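You operate a simulated robot arm through the tools that you are given. There is no shell and no other tool. Be economical: measure what you need, move in short steps, check, and stop when the job is done.

The job below is to be done with a simulated two-armed robot. You get a single attempt, and the scene is never put back.

TASK
Set the jig up for the size on the job slip.
Fine: sliding bar on that mark, the dropped far stop pushed up, bar clamp and far clamp shut.

Only the result counts: the job must be done as asked and must still hold three seconds after the hand-in. Knocking over, shifting, dropping, spilling or breaking anything else fails it.

THE ROBOT
Two 7-joint arms with two-finger parallel grippers on one trunk, on a base that drives. Base frame: it is fixed to the floor where the robot stands at the start and does not move with it; the origin is under the middle of the robot, x ahead of it, y to its left, z up. Lengths are in m, angles in rad, forces in N, time in s.
The left shoulder is at the start at [0.05, 0.158, 1.017], the right one opposite. With the tool pointing down near the work surface each hand reaches from about 0.1 to 0.62 m from the robot's upright axis, wherever it stands, measured 20 degrees to its own side. Places, roughly: bar clamp [0.6, 0, 0.7]. Payload 3.91 kg a hand.
The TCP of each hand is the grasp point between the finger pads, 0.03 m short of the fingertips. In the tool frame z runs along the fingers and y along their closing line. The gripper opens to 0.11 m. The fingers are 0.02 m wide and 0.01 m thick; the gripper's body (0.048 by 0.112 m) begins 0.055 m behind the TCP.
Orientation is told as [roll, pitch, yaw] about the base's x, y, z axes, in that order, counted from this pose: with the fingers straight down and closing along the base's y, the tool's x points along the base's -x, its y along +y and its z along -z.

THE INTERFACE
- The arms move only by the tool step_arm. It takes "left_motion", "right_motion" or both (then of equal length, played together; a hand with none holds still); each is a list of rows, each a list of 7 numbers: the shift along the base's x, y, z in units of 30 mm (1.0 is 30 mm), then the turn, a rotation vector about the base's x, y, z in units of 5 degrees (1.0 is 5 degrees), then the gripper command, from -1 (shut) to 1 (fully open), values between in proportion. In form: [[tx, ty, tz, rx, ry, rz, jaw], ...]. A call has 1 to 12 rows; each row shifts and turns the commanded pose from where the row before left it. A call with a number of a shift or a turn outside -1 to 1 is refused whole. Each row takes 0.2 s and may step no farther than 0.05 m and 0.15 rad from the row before; otherwise, or with a gripper value out of range, the whole call is refused. Where a pose cannot be reached the arm comes as near as it can. A force on the tool above 90 N (or 10 N above the force at the start of the call, whichever is more), or a blocked arm, ends the call early, and 0.2 s more pass. The fingers move at their own pace (about 0.153 m/s each) and stop on an object; they squeeze with about 28 N. The grip force told is the motor's: it shows also when the fingers shut on nothing. Time passes only in rows, and 0.2 s behind the last, so rows that do not move let the fingers close. The reply holds the time, the measured pose of the TCP, the force on the tool along the base axes, the opening and the grip force, in the units named above and with some noise, with the torque about the TCP (base axes, N m) and any sound that the robot's microphone picked up.
- Cameras (640 x 400 px; columns grow to the right, rows downward): "scene" is now at [0.1308, -0.0224, 1.184]; the picture's right is [-0.27, -0.96, 0.00], its down [-0.24, 0.07, -0.97] and it looks along [0.93, -0.26, -0.25] (base axes); focal length 214 px, centre (320, 200). "left" rides on the left gripper at [0.073, -0.017, -0.103] in its tool frame; the picture's right is [0.23, 0.97, 0.00], its down [-0.76, 0.18, -0.62] and it looks along [-0.61, 0.14, 0.78] (tool axes); focal length 222 px, centre (320, 200). "right" rides on the right gripper at [0.072, 0.017, -0.103] in its tool frame; the picture's right is [-0.23, 0.97, 0.00], its down [-0.76, -0.18, -0.62] and it looks along [-0.61, -0.14, 0.78] (tool axes); focal length 222 px, centre (320, 200). There is no depth. A picture from a camera that has moved, and an enlarged one, comes with that camera's place and axes in the base frame and with its lens.
- get_image(camera): a new picture of that camera. The clock stands still meanwhile.
- move_column(by): slides the trunk up (or, below 0, down) by that many m; the arms and the scene camera ride with it, the base frame stays. It gives what a move gives, with no picture.
- steer(legs): drives the robot by 1 to 6 legs, each [ahead, turn to the left] in m and rad, along the robot's own axes; the way and the turn of a leg run together, so that a leg with both is an arc; at most 1.5 m and 3.142 rad a leg. The arms and the cameras ride along, it lands a little off, and it stops where it bumps. It gives what a move gives.
- aim_head(pan, tilt): turns the head with the scene camera to pan (to the left, within 1.396 rad either way) and tilt (down, from -0.506 to 1.204), counted from straight ahead of the robot. It gives what a move gives.
- enlarge(camera, box): a new picture of the part [left, top, right, bottom] of that camera's present view, enlarged. The clock stands still meanwhile.
- sign_off(): hands the job in; it is judged then, once.

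Work in short steps. Places have to be worked out from the pictures, the camera data and where the tool is seen: move nearer, look again, correct. Check each grasp and each placing, and mend what went wrong. You have 120 turns and 100 pictures in all, those below and enlarged ones among them. Open the grippers and draw the arms clear of the work before you hand the job in, unless the task says otherwise; then end with one line.

The tools are called after "Emit:" as name(argument=value, ...) on one line, values as JSON. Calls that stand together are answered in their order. step_arm: Moves the arms, as the interface text tells. Its arguments: {"type":"object","properties":{"left_motion":{"type":"array"},"right_motion":{"type":"array"}},"required":[]} The other tools are called the same way: move_column (by) slides the trunk up or down; steer (legs) drives the base; aim_head (pan, tilt) turns the head that bears the scene camera; get_image (camera) takes a picture; enlarge (camera, box) takes an enlarged picture of a part of a camera's view; sign_off () hands the job in.

At the start:

```text
time_s: 0.0
left_ee_pos: [0.384, 0.1281, 1.2241]
left_ee_rot: [-0.002, 0.0, 0.001]
left_ft_force: [0.3, -0.4, -0.7]
left_moment: [0.01, 0.01, -0.02]
left_width: 0.11
left_grasp_force: 0.2
right_ee_pos: [0.2445, -0.135, 1.2296]
right_ee_rot: [0.003, 0.001, 0.0]
right_ft_force: [-0.7, -0.6, 0.3]
right_moment: [-0.01, -0.01, 0.02]
right_width: 0.1098
right_grasp_force: 0.1
trunk travel left (down, up): [-0.259, 0.224]
robot x, y, heading: [-0.0005, 0.0014, 0.004]
head pan, tilt: [-0.269, 0.248]
```

scene: 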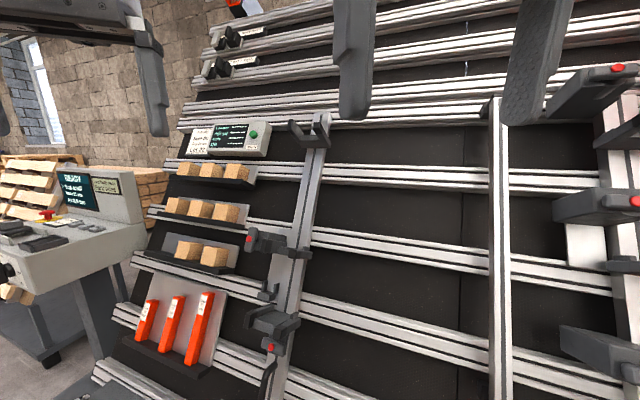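
right: 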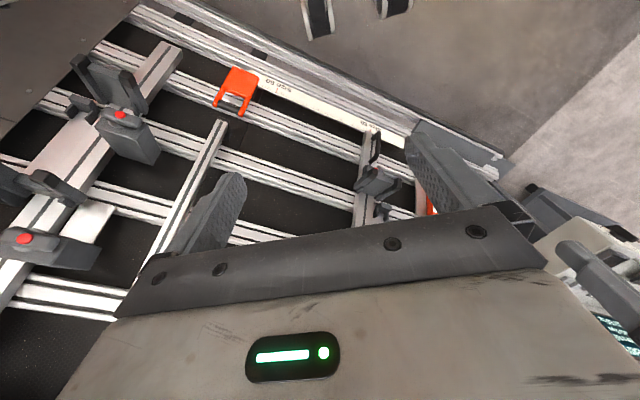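
left: 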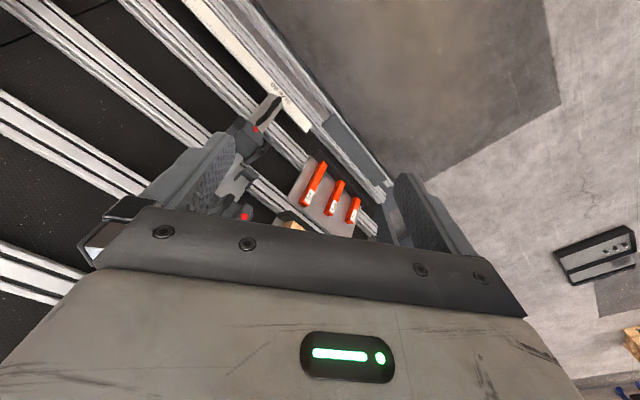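

The pictures show a sloping framing table with a jig; I need an overview, so I turn the head ahead and down a bit first.

Emit:
aim_head(pan=0.0, tilt=0.6)

Emit:
get_image(camera="scene")

```text
time_s: 0.8
left_ee_pos: [0.3825, 0.1284, 1.2251]
left_ee_rot: [-0.001, 0.0, 0.003]
left_ft_force: [-0.1, -0.1, -0.8]
left_moment: [0.03, 0.0, -0.02]
left_width: 0.1099
left_grasp_force: 0.2
right_ee_pos: [0.2436, -0.1359, 1.2305]
right_ee_rot: [0.003, 0.001, 0.0]
right_ft_force: [-0.4, -0.6, -0.3]
right_moment: [-0.02, 0.05, 0.04]
right_width: 0.1103
right_grasp_force: 0.1
trunk travel left (down, up): [-0.259, 0.224]
robot x, y, heading: [-0.0035, -0.0009, -0.001]
head pan, tilt: [0.0, 0.6]
```

```text
96 pictures are left
camera scene: at [0.1292, 0.0023, 1.1517], right [0.0, -1.0, 0.0], down [-0.56, 0.0, -0.83], along [0.83, 0.0, -0.56], focal length 214 px, centre (320, 200)
```

scene: 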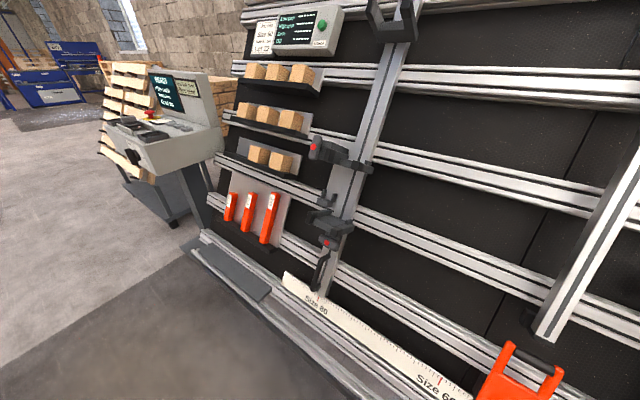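

It is an inclined assembly panel with a scale at its foot. I read the slip/screens and look to the right.

Emit:
enlarge(camera="scene", box=[240, 0, 360, 75])

Emit:
enlarge(camera="scene", box=[100, 60, 230, 141])

Emit:
enlarge(camera="scene", box=[220, 120, 420, 245])

Emit:
enlarge(camera="scene", box=[260, 250, 500, 400])

Emit:
aim_head(pan=-0.75, tilt=0.65)

Emit:
get_image(camera="scene")

```text
5.33 times, centred on (300, 38) of scene
camera zoom: at [0.1292, 0.0023, 1.1517], right [0.0, -1.0, 0.0], down [-0.56, 0.0, -0.83], along [0.83, 0.0, -0.56], focal length 1144 px, centre (427, 1067)
```

zoom: 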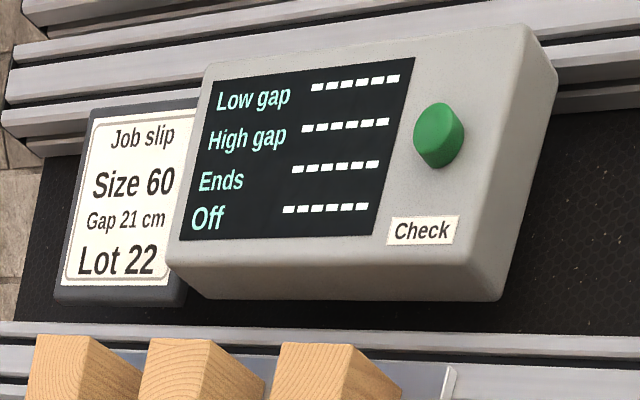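

```text
4.92 times, centred on (165, 100) of scene
camera zoom: at [0.1292, 0.0023, 1.1517], right [0.0, -1.0, 0.0], down [-0.56, 0.0, -0.83], along [0.83, 0.0, -0.56], focal length 1056 px, centre (1083, 690)
```

zoom: 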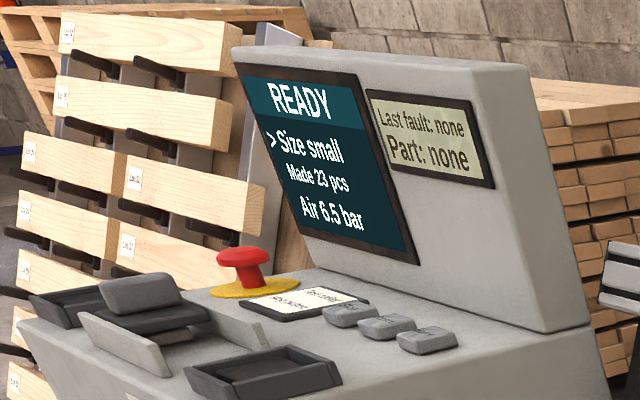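

```text
3.20 times, centred on (320, 182) of scene
camera zoom: at [0.1292, 0.0023, 1.1517], right [0.0, -1.0, 0.0], down [-0.56, 0.0, -0.83], along [0.83, 0.0, -0.56], focal length 686 px, centre (320, 256)
```

zoom: 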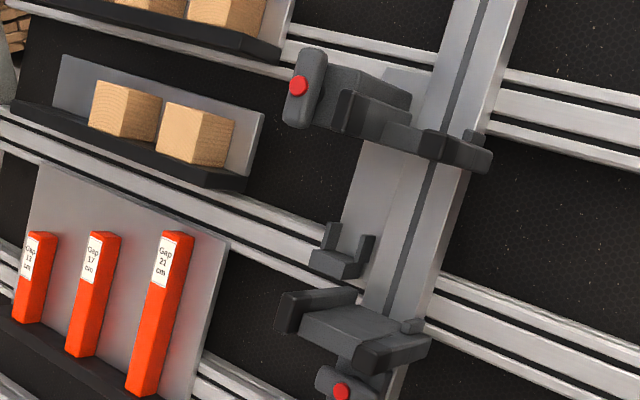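

```text
2.67 times, centred on (380, 325) of scene
camera zoom: at [0.1292, 0.0023, 1.1517], right [0.0, -1.0, 0.0], down [-0.56, 0.0, -0.83], along [0.83, 0.0, -0.56], focal length 572 px, centre (160, -133)
```

zoom: 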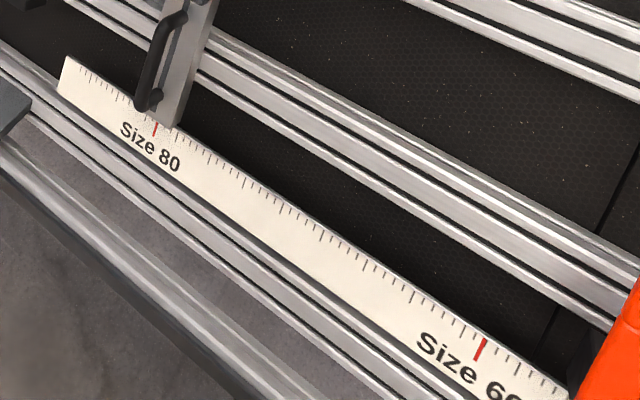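

```text
time_s: 1.9
left_ee_pos: [0.3844, 0.1283, 1.2247]
left_ee_rot: [-0.002, 0.0, 0.001]
left_ft_force: [0.0, -0.4, 0.0]
left_moment: [0.0, -0.02, -0.05]
left_width: 0.1099
left_grasp_force: 0.0
right_ee_pos: [0.2441, -0.1383, 1.2305]
right_ee_rot: [-0.003, 0.004, -0.003]
right_ft_force: [-4.5, -41.3, -11.4]
right_moment: [2.8, -0.51, 0.94]
right_width: 0.1102
right_grasp_force: 0.1
trunk travel left (down, up): [-0.259, 0.224]
robot x, y, heading: [0.0026, 0.0003, 0.0]
head pan, tilt: [-0.75, 0.649]
```

```text
91 pictures are left
camera scene: at [0.1284, -0.0066, 1.1509], right [-0.1, -0.99, 0.0], down [-0.57, 0.06, -0.82], along [0.82, -0.08, -0.57], focal length 214 px, centre (320, 200)
```

scene: 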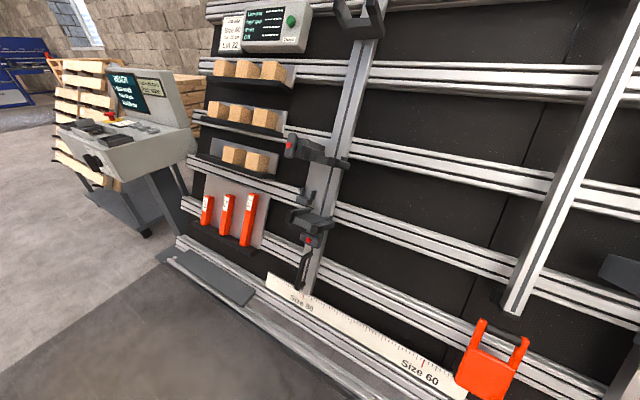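

The slip says Size 60 (gap 21 cm block is in the tray, perhaps used otherwise); the head bumped the right hand, so I move that hand out to the right, then aim again.

Emit:
step_arm(right_motion=[[0, -1, 0, 0, 0, 0, 1], [0, -1, 0, 0, 0, 0, 1], [0, -1, 0, 0, 0, 0, 1], [0, -1, 0, 0, 0, 0, 1], [0, -1, 0, 0, 0, 0, 1], [-0.5, -1, 0, 0, 0, 0, 1]])

Emit:
aim_head(pan=-0.7, tilt=0.7)

Emit:
get_image(camera="scene")

```text
time_s: 3.3
left_ee_pos: [0.3822, 0.1282, 1.225]
left_ee_rot: [-0.001, -0.001, 0.003]
left_ft_force: [-0.3, -0.3, 0.1]
left_moment: [-0.04, 0.02, -0.01]
left_width: 0.1101
left_grasp_force: 0.1
right_ee_pos: [0.2719, -0.2586, 1.1583]
right_ee_rot: [0.002, 0.0, -0.001]
right_ft_force: [0.0, -0.3, 0.8]
right_moment: [0.0, -0.01, 0.03]
right_width: 0.11
right_grasp_force: 0.1
right hand out of reach, approached as far as the arm can: row 1, 2, 3, 4, 5, 6
trunk travel left (down, up): [-0.259, 0.224]
robot x, y, heading: [-0.0014, 0.002, -0.004]
head pan, tilt: [-0.75, 0.649]
```

```text
time_s: 4.0
left_ee_pos: [0.3823, 0.1272, 1.2244]
left_ee_rot: [-0.001, -0.002, 0.002]
left_ft_force: [-0.4, -0.7, 0.2]
left_moment: [0.0, 0.01, 0.01]
left_width: 0.11
left_grasp_force: 0.0
right_ee_pos: [0.2705, -0.2597, 1.1587]
right_ee_rot: [0.002, 0.0, 0.001]
right_ft_force: [0.9, -1.1, 0.1]
right_moment: [-0.01, 0.0, -0.03]
right_width: 0.1099
right_grasp_force: 0.1
trunk travel left (down, up): [-0.259, 0.224]
robot x, y, heading: [-0.0012, 0.0001, -0.001]
head pan, tilt: [-0.7, 0.7]
```

```text
90 pictures are left
camera scene: at [0.1058, -0.0524, 1.1431], right [-0.64, -0.76, 0.0], down [-0.49, 0.41, -0.77], along [0.59, -0.49, -0.64], focal length 214 px, centre (320, 200)
```

scene: 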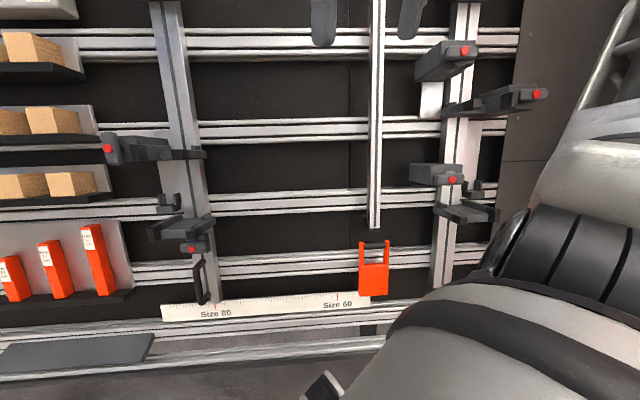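

Now the panel is seen nearly square-on. I enlarge the key regions.

Emit:
enlarge(camera="scene", box=[90, 120, 250, 220])

Emit:
enlarge(camera="scene", box=[130, 200, 260, 330])

Emit:
enlarge(camera="scene", box=[300, 220, 460, 350])

Emit:
enlarge(camera="scene", box=[390, 30, 560, 240])

```text
4.00 times, centred on (170, 170) of scene
camera zoom: at [0.1058, -0.0524, 1.1431], right [-0.64, -0.76, 0.0], down [-0.49, 0.41, -0.77], along [0.59, -0.49, -0.64], focal length 858 px, centre (920, 320)
```

zoom: 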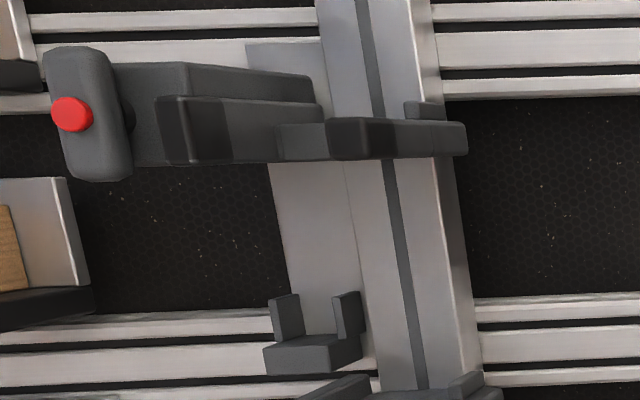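

```text
3.08 times, centred on (195, 265) of scene
camera zoom: at [0.1058, -0.0524, 1.1431], right [-0.64, -0.76, 0.0], down [-0.49, 0.41, -0.77], along [0.59, -0.49, -0.64], focal length 660 px, centre (705, 0)
```

zoom: 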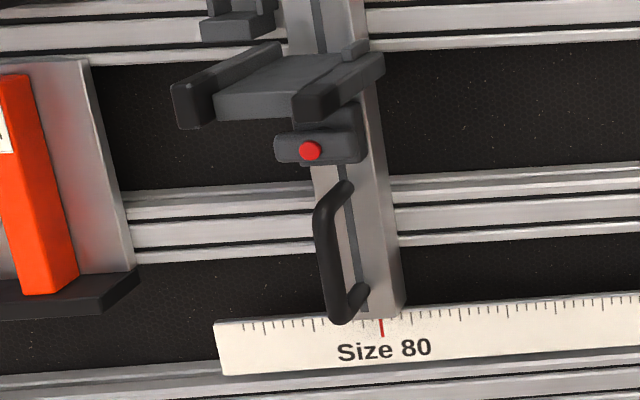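

```text
3.08 times, centred on (380, 285) of scene
camera zoom: at [0.1058, -0.0524, 1.1431], right [-0.64, -0.76, 0.0], down [-0.49, 0.41, -0.77], along [0.59, -0.49, -0.64], focal length 660 px, centre (135, -62)
```

zoom: 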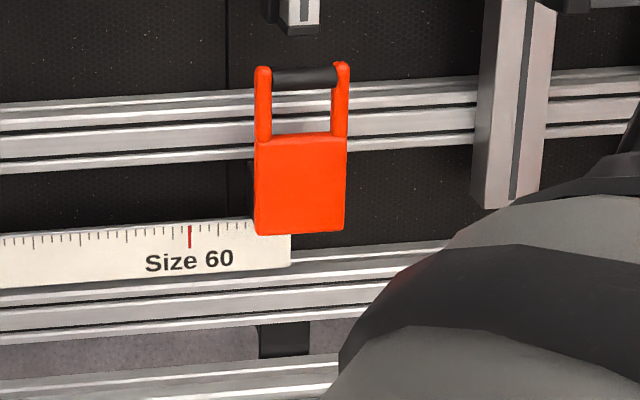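

```text
1.90 times, centred on (475, 135) of scene
camera zoom: at [0.1058, -0.0524, 1.1431], right [-0.64, -0.76, 0.0], down [-0.49, 0.41, -0.77], along [0.59, -0.49, -0.64], focal length 408 px, centre (25, 324)
```

zoom: 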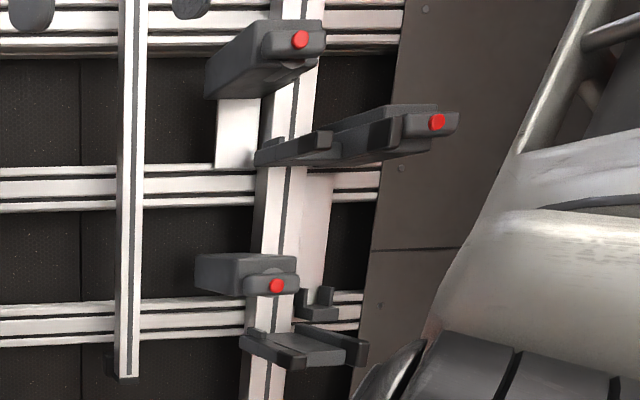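

I look through both hand cameras for closer views.

Emit:
get_image(camera="right")

Emit:
get_image(camera="left")

```text
85 pictures are left
camera right: at [0.1997, -0.2428, 1.2615], right [0.23, 0.97, 0.0], down [0.76, -0.18, 0.62], along [0.61, -0.14, -0.78], focal length 222 px, centre (320, 200)
```

right: 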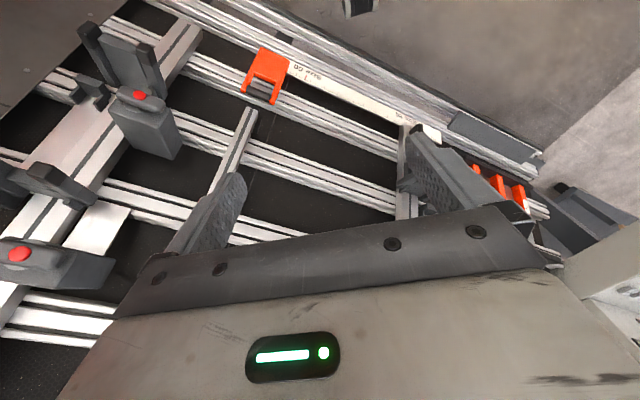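

```text
84 pictures are left
camera left: at [0.3104, 0.1122, 1.328], right [-0.23, 0.97, 0.0], down [0.76, 0.18, 0.62], along [0.61, 0.14, -0.78], focal length 222 px, centre (320, 200)
```

left: 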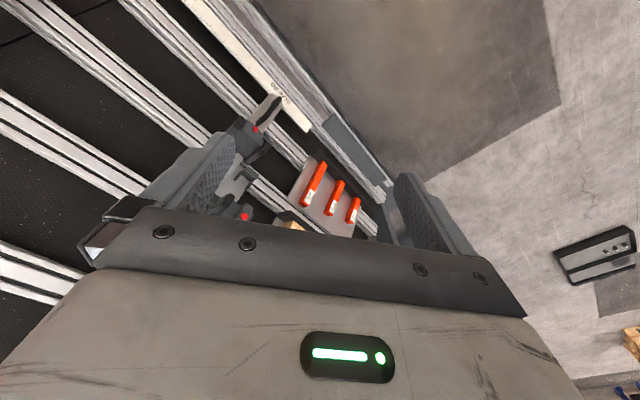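

Triangulating, the Size 60 mark is near (0.318,-0.31,0.50) and Size 80 near (0.526,0,0.50): the panel runs along (-0.557,-0.83), so I turn the robot -0.59 to face it squarely.

Emit:
steer(legs=[[0, -0.59]])

Emit:
aim_head(pan=0.0, tilt=0.5)

Emit:
get_image(camera="scene")

```text
time_s: 6.0
left_ee_pos: [0.3876, -0.1092, 1.2247]
left_ee_rot: [-0.003, 0.001, -0.593]
left_ft_force: [-0.1, -0.6, -0.5]
left_moment: [0.04, 0.01, 0.0]
left_width: 0.1099
left_grasp_force: 0.1
right_ee_pos: [0.0786, -0.3666, 1.1575]
right_ee_rot: [0.001, 0.0, -0.597]
right_ft_force: [-1.0, -0.3, 0.8]
right_moment: [0.0, 0.01, 0.01]
right_width: 0.1099
right_grasp_force: 0.1
trunk travel left (down, up): [-0.259, 0.224]
robot x, y, heading: [-0.0008, -0.0038, -0.595]
head pan, tilt: [-0.7, 0.7]
```

```text
time_s: 7.1
left_ee_pos: [0.3888, -0.1073, 1.225]
left_ee_rot: [-0.004, 0.0, -0.593]
left_ft_force: [0.4, 0.4, 0.4]
left_moment: [0.03, -0.02, 0.02]
left_width: 0.11
left_grasp_force: 0.1
right_ee_pos: [0.0794, -0.365, 1.1583]
right_ee_rot: [0.002, 0.0, -0.599]
right_ft_force: [-0.1, 0.5, -0.2]
right_moment: [0.0, -0.01, -0.04]
right_width: 0.1101
right_grasp_force: 0.2
trunk travel left (down, up): [-0.259, 0.224]
robot x, y, heading: [0.002, -0.0006, -0.599]
head pan, tilt: [0.0, 0.499]
```

```text
83 pictures are left
camera scene: at [0.1091, -0.0712, 1.1607], right [-0.56, -0.83, 0.0], down [-0.4, 0.27, -0.88], along [0.73, -0.49, -0.48], focal length 214 px, centre (320, 200)
```

scene: 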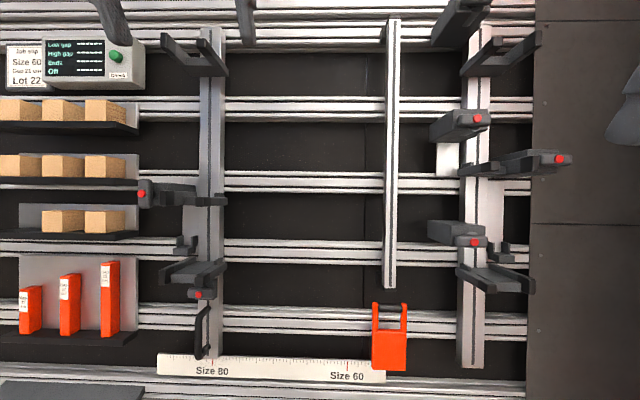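

Now square-on. I enlarge the far post and sliding bar.

Emit:
enlarge(camera="scene", box=[410, 90, 580, 196])

Emit:
enlarge(camera="scene", box=[410, 200, 570, 300])

Emit:
enlarge(camera="scene", box=[410, 0, 570, 100])

Emit:
enlarge(camera="scene", box=[120, 160, 280, 260])

Emit:
enlarge(camera="scene", box=[120, 240, 280, 340])

Emit:
enlarge(camera="scene", box=[140, 0, 300, 100])

```text
3.76 times, centred on (495, 143) of scene
camera zoom: at [0.1091, -0.0712, 1.1607], right [-0.56, -0.83, 0.0], down [-0.4, 0.27, -0.88], along [0.73, -0.49, -0.48], focal length 807 px, centre (-339, 415)
```

zoom: 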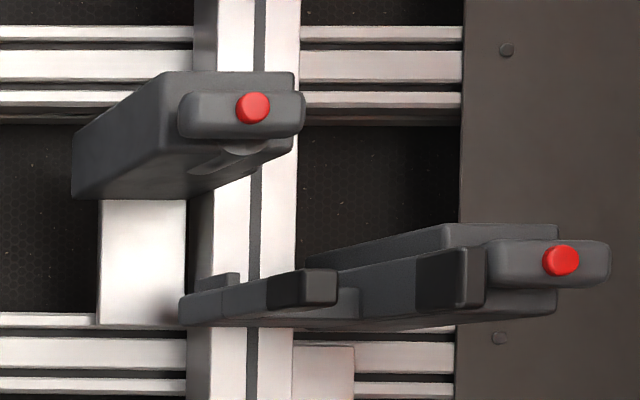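

```text
4.00 times, centred on (490, 250) of scene
camera zoom: at [0.1091, -0.0712, 1.1607], right [-0.56, -0.83, 0.0], down [-0.4, 0.27, -0.88], along [0.73, -0.49, -0.48], focal length 858 px, centre (-360, 0)
```

zoom: 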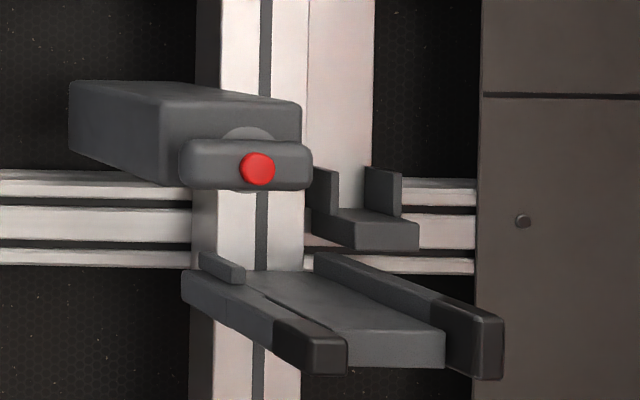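

```text
4.00 times, centred on (490, 50) of scene
camera zoom: at [0.1091, -0.0712, 1.1607], right [-0.56, -0.83, 0.0], down [-0.4, 0.27, -0.88], along [0.73, -0.49, -0.48], focal length 858 px, centre (-360, 800)
```

zoom: 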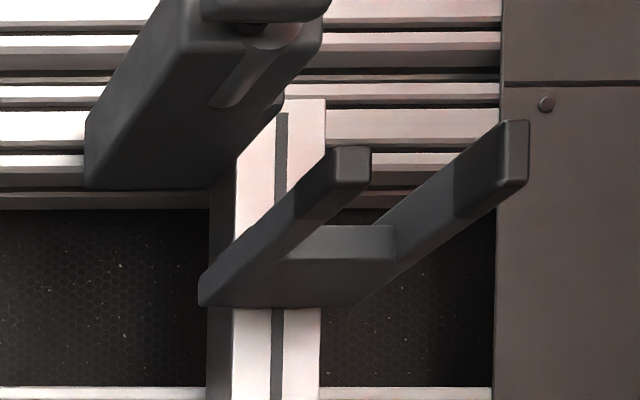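

```text
4.00 times, centred on (200, 210) of scene
camera zoom: at [0.1091, -0.0712, 1.1607], right [-0.56, -0.83, 0.0], down [-0.4, 0.27, -0.88], along [0.73, -0.49, -0.48], focal length 858 px, centre (800, 160)
```

zoom: 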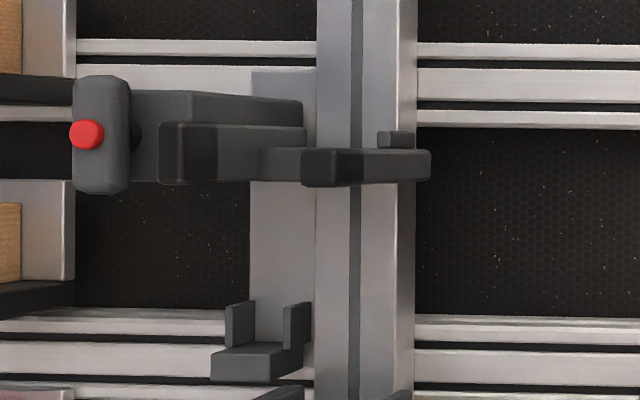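

```text
4.00 times, centred on (200, 290) of scene
camera zoom: at [0.1091, -0.0712, 1.1607], right [-0.56, -0.83, 0.0], down [-0.4, 0.27, -0.88], along [0.73, -0.49, -0.48], focal length 858 px, centre (800, -160)
```

zoom: 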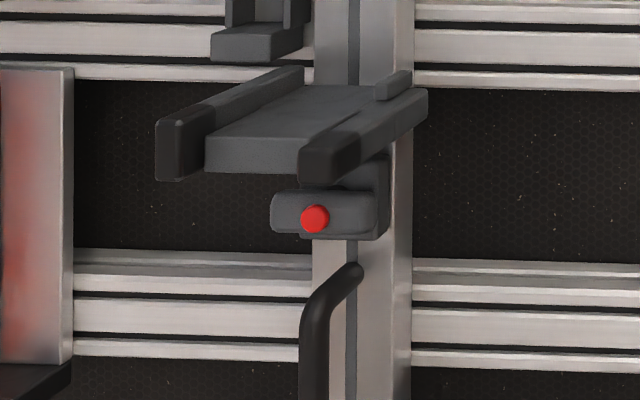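

```text
4.00 times, centred on (220, 50) of scene
camera zoom: at [0.1091, -0.0712, 1.1607], right [-0.56, -0.83, 0.0], down [-0.4, 0.27, -0.88], along [0.73, -0.49, -0.48], focal length 858 px, centre (720, 800)
```

zoom: 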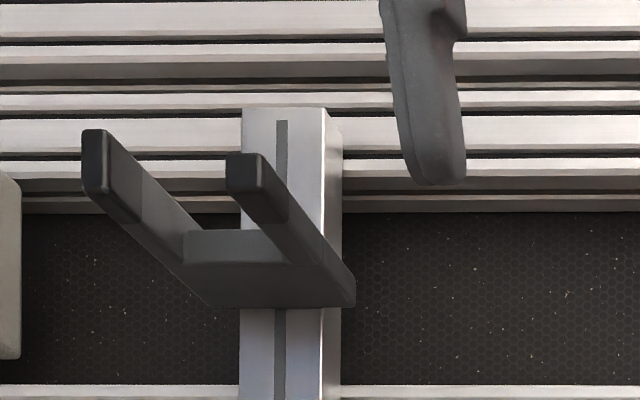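

The forks hold studs; red-knobbed levers are clamps (the bar clamp is the red one under the low fork). I lower the trunk for parallax and better reach, and look again.

Emit:
move_column(by=-0.2)

Emit:
aim_head(pan=0.0, tilt=0.3)

Emit:
get_image(camera="scene")

```text
time_s: 9.2
left_ee_pos: [0.3891, -0.1085, 1.0244]
left_ee_rot: [-0.001, -0.001, -0.593]
left_ft_force: [-0.6, 0.3, 0.1]
left_moment: [-0.02, 0.0, -0.01]
left_width: 0.11
left_grasp_force: 0.1
right_ee_pos: [0.0799, -0.3675, 0.9589]
right_ee_rot: [0.002, 0.001, -0.596]
right_ft_force: [-1.0, -0.4, -0.8]
right_moment: [-0.02, -0.01, 0.0]
right_width: 0.1099
right_grasp_force: 0.0
trunk travel left (down, up): [-0.059, 0.424]
robot x, y, heading: [0.0017, -0.0038, -0.595]
head pan, tilt: [0.0, 0.499]
```

```text
time_s: 10.0
left_ee_pos: [0.3897, -0.1085, 1.0244]
left_ee_rot: [-0.002, 0.0, -0.594]
left_ft_force: [-0.3, -0.1, -0.1]
left_moment: [-0.02, 0.01, 0.03]
left_width: 0.11
left_grasp_force: 0.1
right_ee_pos: [0.0787, -0.3657, 0.9584]
right_ee_rot: [0.001, 0.0, -0.597]
right_ft_force: [0.0, 0.3, -0.4]
right_moment: [0.0, 0.02, -0.04]
right_width: 0.11
right_grasp_force: 0.0
trunk travel left (down, up): [-0.059, 0.424]
robot x, y, heading: [0.0012, 0.0031, -0.601]
head pan, tilt: [0.0, 0.3]
```

```text
76 pictures are left
camera scene: at [0.1112, -0.0725, 0.9791], right [-0.56, -0.83, 0.0], down [-0.25, 0.17, -0.96], along [0.79, -0.54, -0.3], focal length 214 px, centre (320, 200)
```

scene: 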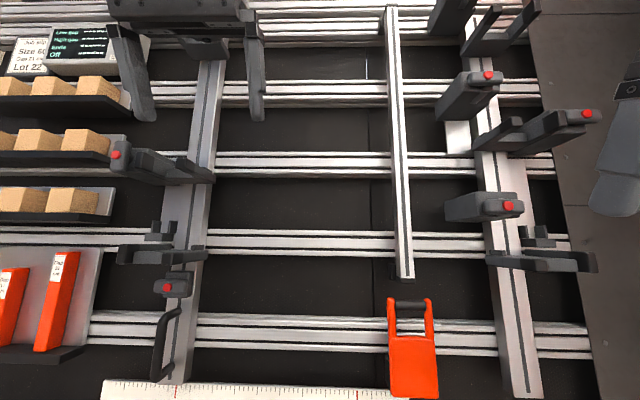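

From the two views the panel leans ~27°, rails X≈0.51+0.5(z−0.55) in the robot frame. I enlarge the clamps from this lower angle.

Emit:
enlarge(camera="scene", box=[420, 50, 610, 169])

Emit:
enlarge(camera="scene", box=[430, 170, 610, 282])

Emit:
enlarge(camera="scene", box=[90, 210, 270, 400])

Emit:
enlarge(camera="scene", box=[90, 120, 250, 220])

```text
3.36 times, centred on (515, 110) of scene
camera zoom: at [0.1112, -0.0725, 0.9791], right [-0.56, -0.83, 0.0], down [-0.25, 0.17, -0.96], along [0.79, -0.54, -0.3], focal length 721 px, centre (-336, 504)
```

zoom: 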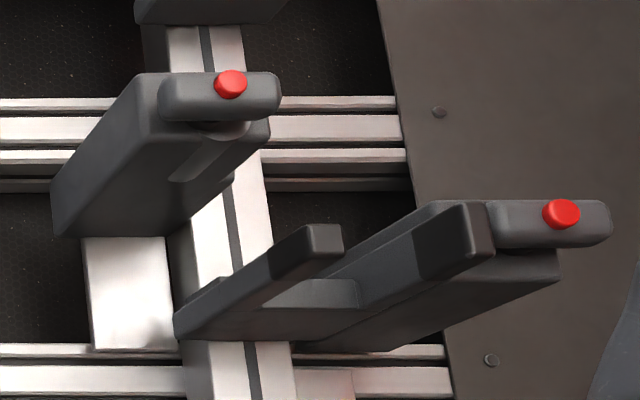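

```text
3.56 times, centred on (520, 226) of scene
camera zoom: at [0.1112, -0.0725, 0.9791], right [-0.56, -0.83, 0.0], down [-0.25, 0.17, -0.96], along [0.79, -0.54, -0.3], focal length 763 px, centre (-391, 108)
```

zoom: 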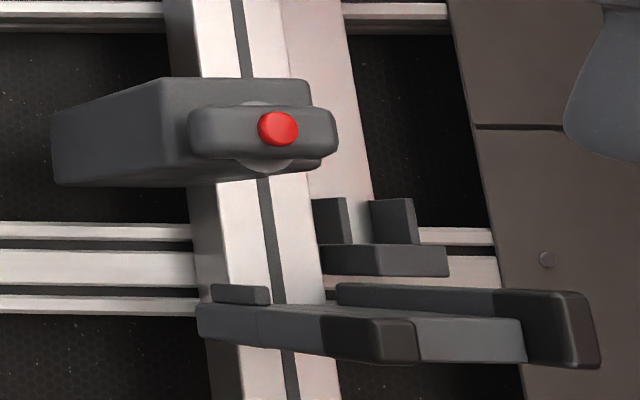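

```text
2.11 times, centred on (180, 305) of scene
camera zoom: at [0.1112, -0.0725, 0.9791], right [-0.56, -0.83, 0.0], down [-0.25, 0.17, -0.96], along [0.79, -0.54, -0.3], focal length 452 px, centre (615, -21)
```

zoom: 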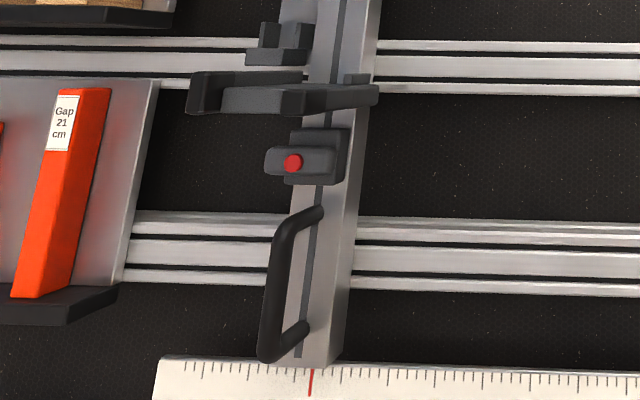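

```text
4.00 times, centred on (170, 170) of scene
camera zoom: at [0.1112, -0.0725, 0.9791], right [-0.56, -0.83, 0.0], down [-0.25, 0.17, -0.96], along [0.79, -0.54, -0.3], focal length 858 px, centre (920, 320)
```

zoom: 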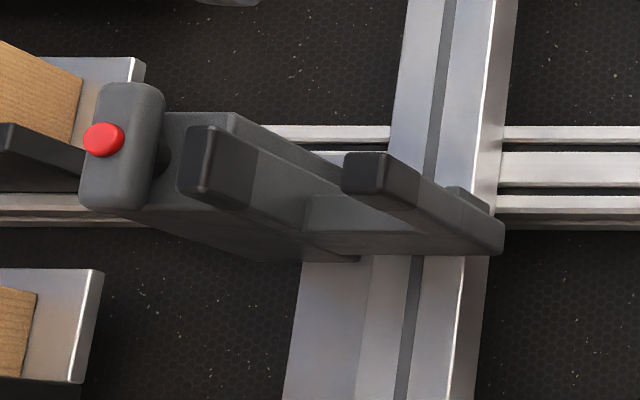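

I still need to know which far piece is stop and which clamp; I look from the trunk's top position.

Emit:
move_column(by=0.4)

Emit:
aim_head(pan=-0.55, tilt=0.6)

Emit:
get_image(camera="scene")

Emit:
get_image(camera="right")

```text
time_s: 13.8
left_ee_pos: [0.3897, -0.108, 1.4253]
left_ee_rot: [-0.001, 0.0, -0.593]
left_ft_force: [-0.1, -0.4, 0.4]
left_moment: [0.04, -0.02, 0.01]
left_width: 0.1099
left_grasp_force: 0.0
right_ee_pos: [0.0785, -0.3669, 1.3582]
right_ee_rot: [0.001, -0.002, -0.597]
right_ft_force: [-0.6, -0.3, 0.2]
right_moment: [0.01, -0.02, 0.0]
right_width: 0.1098
right_grasp_force: 0.0
trunk travel left (down, up): [-0.459, 0.024]
robot x, y, heading: [-0.0043, -0.0009, -0.595]
head pan, tilt: [0.0, 0.3]
```

```text
time_s: 14.8
left_ee_pos: [0.3886, -0.1093, 1.4249]
left_ee_rot: [-0.003, -0.001, -0.594]
left_ft_force: [0.9, -0.4, 0.0]
left_moment: [0.03, 0.01, -0.04]
left_width: 0.11
left_grasp_force: 0.0
right_ee_pos: [0.0792, -0.3658, 1.3584]
right_ee_rot: [0.001, 0.001, -0.597]
right_ft_force: [0.8, 0.0, 0.7]
right_moment: [0.0, 0.01, 0.01]
right_width: 0.1101
right_grasp_force: 0.1
trunk travel left (down, up): [-0.459, 0.024]
robot x, y, heading: [-0.002, -0.0025, -0.593]
head pan, tilt: [-0.55, 0.6]
```

```text
71 pictures are left
camera scene: at [0.0704, -0.1005, 1.3517], right [-0.91, -0.41, 0.0], down [-0.23, 0.51, -0.83], along [0.34, -0.75, -0.56], focal length 214 px, centre (320, 200)
```

scene: 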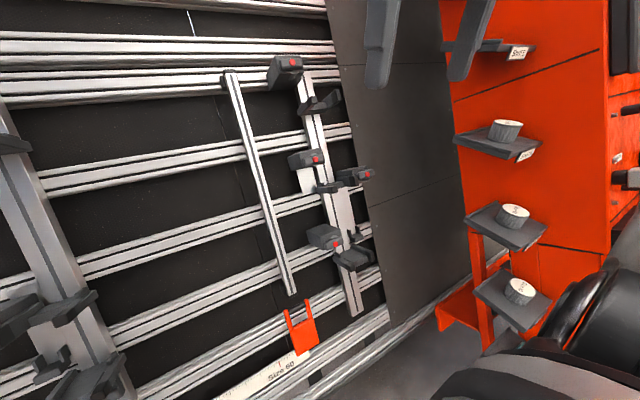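

```text
70 pictures are left
camera right: at [0.0295, -0.3125, 1.4614], right [0.73, 0.68, 0.0], down [0.53, -0.58, 0.62], along [0.42, -0.46, -0.78], focal length 222 px, centre (320, 200)
```

right: 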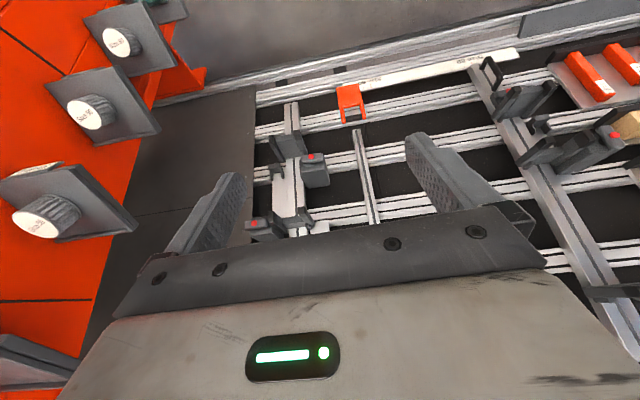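

Emit:
enlarge(camera="scene", box=[220, 40, 390, 146])

Emit:
enlarge(camera="scene", box=[260, 130, 400, 218])

Emit:
enlarge(camera="scene", box=[260, 200, 400, 350])

Emit:
enlarge(camera="right", box=[230, 70, 390, 240])

```text
3.76 times, centred on (305, 93) of scene
camera zoom: at [0.0704, -0.1005, 1.3517], right [-0.91, -0.41, 0.0], down [-0.23, 0.51, -0.83], along [0.34, -0.75, -0.56], focal length 807 px, centre (376, 603)
```

zoom: 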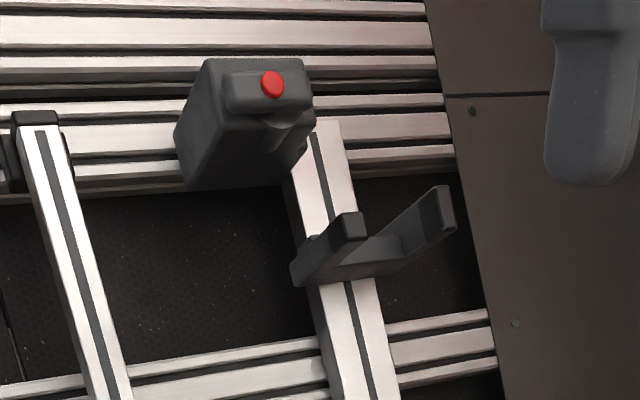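

```text
4.55 times, centred on (330, 174) of scene
camera zoom: at [0.0704, -0.1005, 1.3517], right [-0.91, -0.41, 0.0], down [-0.23, 0.51, -0.83], along [0.34, -0.75, -0.56], focal length 975 px, centre (274, 318)
```

zoom: 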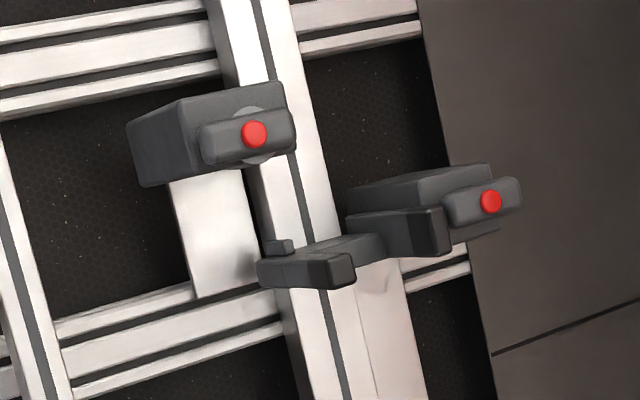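

```text
2.67 times, centred on (330, 275) of scene
camera zoom: at [0.0704, -0.1005, 1.3517], right [-0.91, -0.41, 0.0], down [-0.23, 0.51, -0.83], along [0.34, -0.75, -0.56], focal length 572 px, centre (293, 0)
```

zoom: 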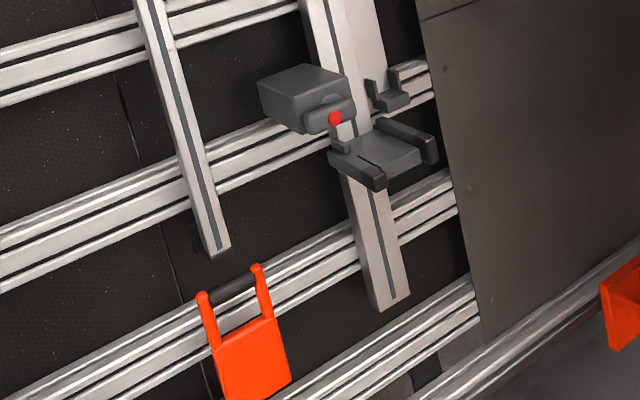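

```text
2.35 times, centred on (310, 155) of right
camera zoom: at [0.0295, -0.3125, 1.4614], right [0.73, 0.68, 0.0], down [0.53, -0.58, 0.62], along [0.42, -0.46, -0.78], focal length 523 px, centre (344, 306)
```

zoom: 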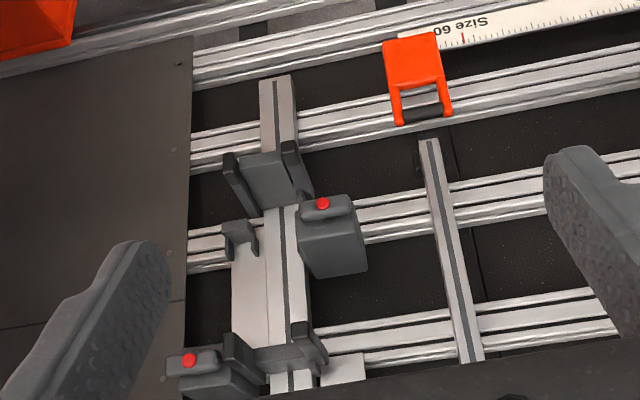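

I take a closer look at the orange piece and the strut above it, plus the left part from this height.

Emit:
enlarge(camera="scene", box=[240, 260, 360, 400])

Emit:
enlarge(camera="right", box=[250, 80, 330, 140])

Emit:
enlarge(camera="right", box=[440, 40, 640, 165])

Emit:
enlarge(camera="right", box=[245, 140, 335, 240])

```text
2.86 times, centred on (300, 330) of scene
camera zoom: at [0.0704, -0.1005, 1.3517], right [-0.91, -0.41, 0.0], down [-0.23, 0.51, -0.83], along [0.34, -0.75, -0.56], focal length 613 px, centre (377, -171)
```

zoom: 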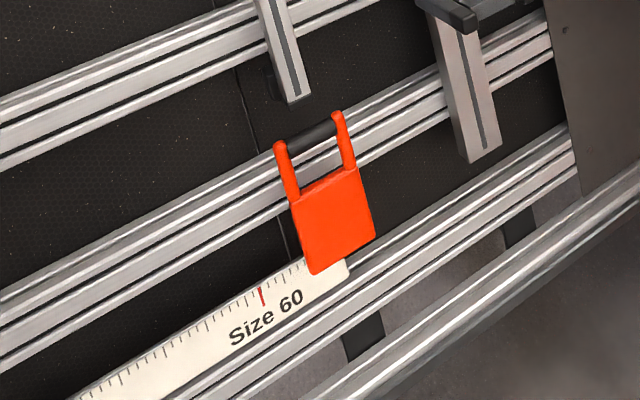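

```text
6.67 times, centred on (290, 110) of right
camera zoom: at [0.0295, -0.3125, 1.4614], right [0.73, 0.68, 0.0], down [0.53, -0.58, 0.62], along [0.42, -0.46, -0.78], focal length 1481 px, centre (520, 800)
```

zoom: 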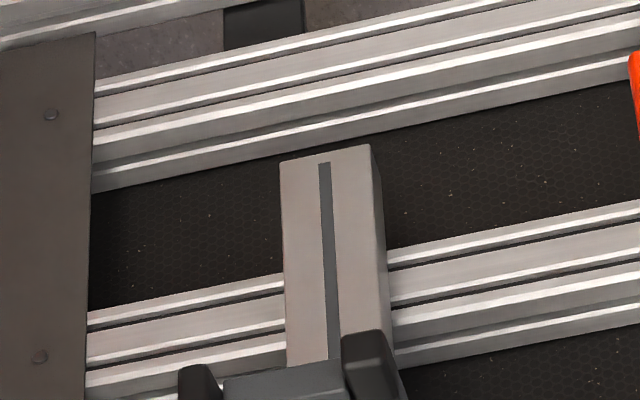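

```text
3.20 times, centred on (540, 102) of right
camera zoom: at [0.0295, -0.3125, 1.4614], right [0.73, 0.68, 0.0], down [0.53, -0.58, 0.62], along [0.42, -0.46, -0.78], focal length 711 px, centre (-384, 512)
```

zoom: 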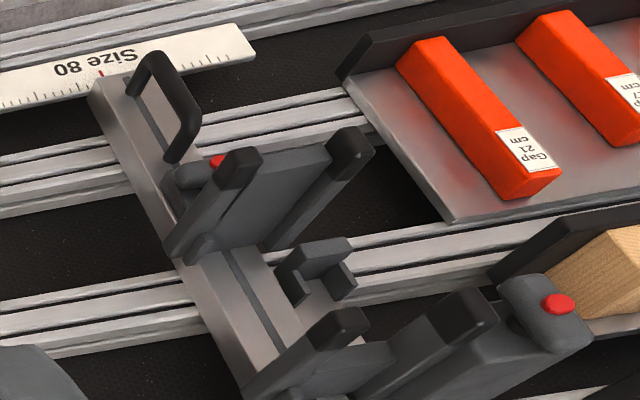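

```text
4.00 times, centred on (290, 190) of right
camera zoom: at [0.0295, -0.3125, 1.4614], right [0.73, 0.68, 0.0], down [0.53, -0.58, 0.62], along [0.42, -0.46, -0.78], focal length 888 px, centre (440, 240)
```

zoom: 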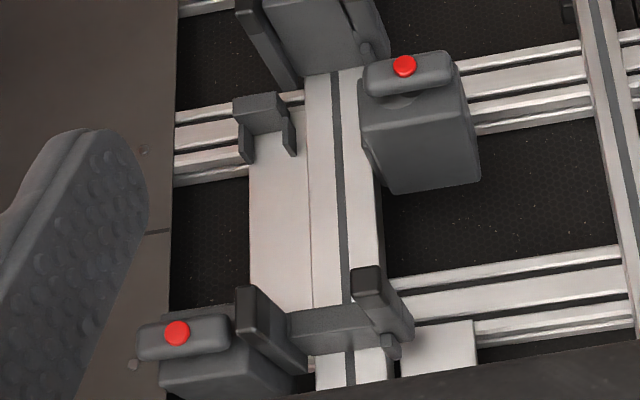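

The dropped stop question can wait: the bar and its clamp are unambiguous (handle at robot-frame ≈(0.462, 0.335, 0.56)). I lower the trunk back, then bring the left hand down, pitching it to face the panel.

Emit:
move_column(by=-0.2)

Emit:
step_arm(left_motion=[[0.204, 0.549, -1, -0.5885, -0.869, 0, 0], [0.204, 0.549, -1, -0.5885, -0.869, 0, 0], [0.204, 0.549, -1, -0.5885, -0.869, 0, 0], [0.204, 0.549, -1, -0.5885, -0.869, 0, 0], [0.204, 0.549, -1, -0.5885, -0.869, 0, 0], [0.204, 0.549, -1, -0.5885, -0.869, 0, 0], [0.204, 0.549, -1, -0.5885, -0.869, 0, 0], [0.204, 0.549, -1, -0.5885, -0.869, 0, 0], [0.204, 0.549, -1, -0.5885, -0.869, 0, 0], [0.204, 0.549, -1, -0.5885, -0.869, 0, 0], [0.204, 0.549, -1, -0.5885, -0.869, 0, 0], [0.204, 0.549, -1, -0.5885, -0.869, 0, 0]])

Emit:
aim_head(pan=0.35, tilt=0.6)

Emit:
get_image(camera="scene")

```text
time_s: 16.9
left_ee_pos: [0.3885, -0.109, 1.2255]
left_ee_rot: [-0.003, -0.003, -0.592]
left_ft_force: [0.0, 0.0, -0.9]
left_moment: [-0.04, -0.05, 0.02]
left_width: 0.1102
left_grasp_force: 0.1
right_ee_pos: [0.0788, -0.3662, 1.1593]
right_ee_rot: [0.002, 0.0, -0.596]
right_ft_force: [-0.5, 0.6, -0.9]
right_moment: [-0.02, -0.02, 0.05]
right_width: 0.1098
right_grasp_force: 0.0
trunk travel left (down, up): [-0.259, 0.224]
robot x, y, heading: [0.0032, 0.0007, -0.594]
head pan, tilt: [-0.55, 0.6]
```

```text
time_s: 19.6
left_ee_pos: [0.525, 0.0782, 0.8873]
left_ee_rot: [-0.009, -1.097, -0.592]
left_ft_force: [0.0, 0.7, 0.5]
left_moment: [-0.04, 0.01, 0.03]
left_width: 0.0549
left_grasp_force: 0.0
left hand out of reach, approached as far as the arm can: row 8, 9, 10, 11
right_ee_pos: [0.0798, -0.3663, 1.1586]
right_ee_rot: [0.002, 0.0, -0.598]
right_ft_force: [-0.8, -0.1, -0.4]
right_moment: [-0.02, 0.0, 0.0]
right_width: 0.11
right_grasp_force: 0.1
trunk travel left (down, up): [-0.259, 0.224]
robot x, y, heading: [-0.0009, 0.0031, -0.59]
head pan, tilt: [-0.55, 0.6]
```

```text
time_s: 20.8
left_ee_pos: [0.5233, 0.0777, 0.8858]
left_ee_rot: [-0.005, -1.098, -0.59]
left_ft_force: [0.2, -0.2, -1.0]
left_moment: [0.02, 0.0, -0.03]
left_width: 0.0548
left_grasp_force: 0.2
right_ee_pos: [0.0803, -0.3667, 1.1594]
right_ee_rot: [0.001, 0.001, -0.598]
right_ft_force: [-0.3, 0.7, -0.1]
right_moment: [0.03, 0.0, 0.03]
right_width: 0.1101
right_grasp_force: 0.1
trunk travel left (down, up): [-0.259, 0.224]
robot x, y, heading: [-0.0009, -0.0019, -0.593]
head pan, tilt: [0.351, 0.6]
```

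```text
61 pictures are left
camera scene: at [0.1196, -0.0416, 1.1517], right [-0.24, -0.97, 0.0], down [-0.55, 0.14, -0.83], along [0.8, -0.2, -0.56], focal length 214 px, centre (320, 200)
```

scene: 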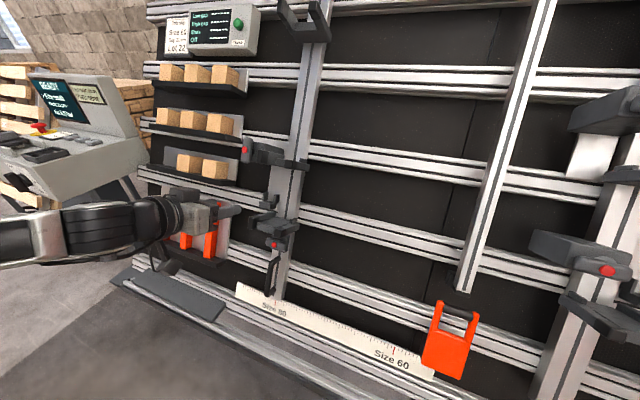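

Left hand is at R≈(0.39,0.36,0.886). I lower it to in front of the handle.

Emit:
step_arm(left_motion=[[-0.015, -0.082, -0.953, 0, 0, 0, 0.1], [-0.015, -0.082, -0.953, 0, 0, 0, 0.1], [-0.015, -0.082, -0.953, 0, 0, 0, 0.1], [-0.015, -0.082, -0.953, 0, 0, 0, 0.1], [-0.015, -0.082, -0.953, 0, 0, 0, 0.1], [-0.015, -0.082, -0.953, 0, 0, 0, 0.1], [-0.015, -0.082, -0.953, 0, 0, 0, 0.1], [-0.015, -0.082, -0.953, 0, 0, 0, 0.1], [-0.015, -0.082, -0.953, 0, 0, 0, 0.1], [-0.015, -0.082, -0.953, 0, 0, 0, 0.1]])

Emit:
enlarge(camera="scene", box=[160, 180, 360, 320])

Emit:
get_image(camera="left")

```text
time_s: 22.9
left_ee_pos: [0.5197, 0.1729, 0.7335]
left_ee_rot: [-0.004, -1.098, -0.592]
left_ft_force: [-0.4, 0.7, -0.3]
left_moment: [-0.01, 0.02, -0.02]
left_width: 0.0606
left_grasp_force: 0.1
left hand out of reach, approached as far as the arm can: row 3, 4, 5, 6, 7, 8, 9, 10
right_ee_pos: [0.0787, -0.3672, 1.1595]
right_ee_rot: [0.001, 0.0, -0.597]
right_ft_force: [-0.1, -0.4, -0.2]
right_moment: [0.0, 0.03, 0.01]
right_width: 0.1098
right_grasp_force: 0.1
trunk travel left (down, up): [-0.259, 0.224]
robot x, y, heading: [-0.0006, 0.0013, -0.593]
head pan, tilt: [0.351, 0.6]
```

```text
2.86 times, centred on (260, 250) of scene
camera zoom: at [0.1196, -0.0415, 1.1517], right [-0.24, -0.97, 0.0], down [-0.55, 0.14, -0.83], along [0.8, -0.2, -0.56], focal length 613 px, centre (491, 57)
```

zoom: 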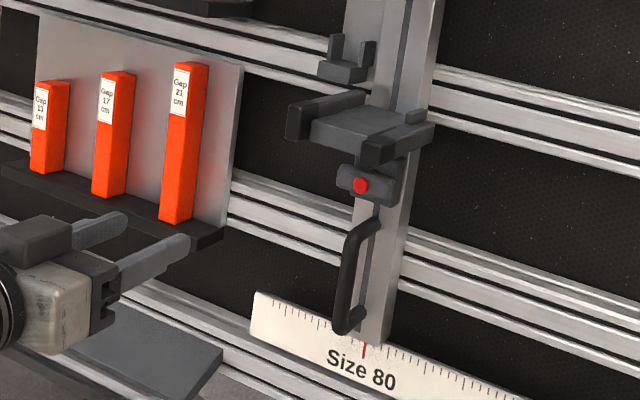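

```text
59 pictures are left
camera left: at [0.4067, 0.2302, 0.7168], right [0.46, 0.86, -0.2], down [-0.07, 0.27, 0.96], along [0.88, -0.43, 0.18], focal length 222 px, centre (320, 200)
```

left: 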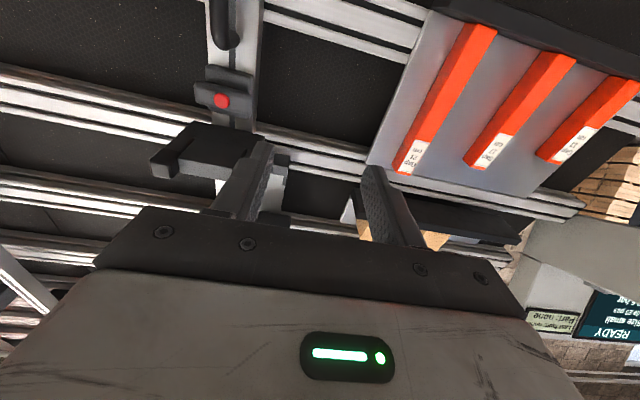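

The arm is too folded this close; I'll back the base off ~0.18 m, but first look to the left-rear for obstacles.

Emit:
aim_head(pan=1.39, tilt=0.5)

Emit:
get_image(camera="scene")

Emit:
aim_head(pan=-1.39, tilt=0.5)

Emit:
get_image(camera="scene")

```text
time_s: 24.2
left_ee_pos: [0.5202, 0.1729, 0.7346]
left_ee_rot: [-0.006, -1.098, -0.593]
left_ft_force: [0.0, -0.2, 0.1]
left_moment: [0.02, 0.01, -0.04]
left_width: 0.0607
left_grasp_force: 0.0
right_ee_pos: [0.0793, -0.3655, 1.1579]
right_ee_rot: [0.002, 0.0, -0.597]
right_ft_force: [-1.1, 0.3, -0.4]
right_moment: [0.03, -0.01, 0.02]
right_width: 0.1099
right_grasp_force: 0.1
trunk travel left (down, up): [-0.259, 0.224]
robot x, y, heading: [0.0013, 0.0007, -0.599]
head pan, tilt: [1.389, 0.499]
```

```text
58 pictures are left
camera scene: at [0.0978, 0.0447, 1.1607], right [0.71, -0.7, 0.0], down [-0.34, -0.34, -0.88], along [0.62, 0.63, -0.48], focal length 214 px, centre (320, 200)
```

scene: 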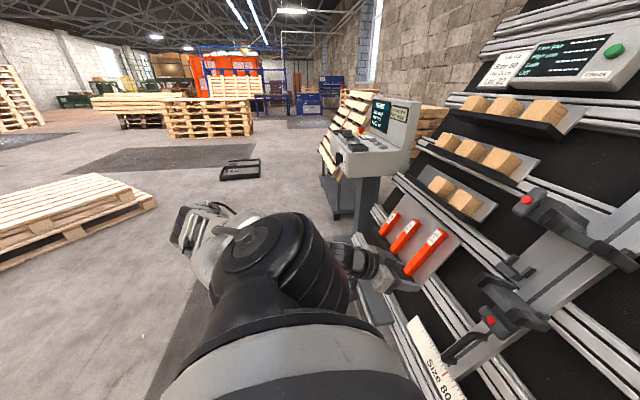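

```text
time_s: 26.7
left_ee_pos: [0.5208, 0.1721, 0.7352]
left_ee_rot: [-0.004, -1.098, -0.592]
left_ft_force: [0.2, -0.1, 0.2]
left_moment: [-0.01, 0.03, 0.03]
left_width: 0.0601
left_grasp_force: 0.2
right_ee_pos: [0.0792, -0.3665, 1.1571]
right_ee_rot: [0.002, 0.0, -0.597]
right_ft_force: [0.0, 0.0, 0.1]
right_moment: [-0.02, -0.01, -0.02]
right_width: 0.1102
right_grasp_force: 0.2
trunk travel left (down, up): [-0.259, 0.224]
robot x, y, heading: [-0.0014, 0.0004, -0.598]
head pan, tilt: [-1.389, 0.499]
```

```text
57 pictures are left
camera scene: at [-0.0027, -0.1034, 1.1608], right [-0.92, 0.4, 0.0], down [0.19, 0.44, -0.88], along [-0.35, -0.8, -0.48], focal length 214 px, centre (320, 200)
```

scene: 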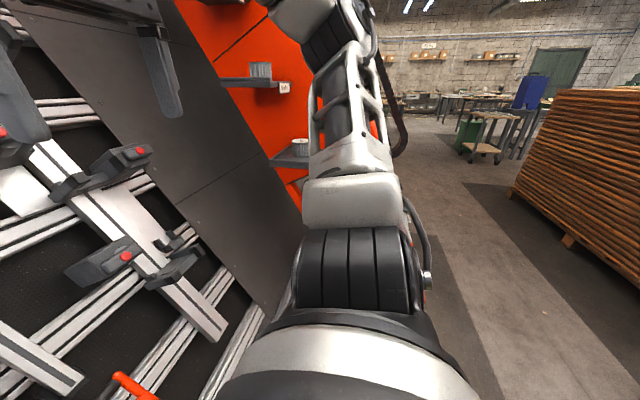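

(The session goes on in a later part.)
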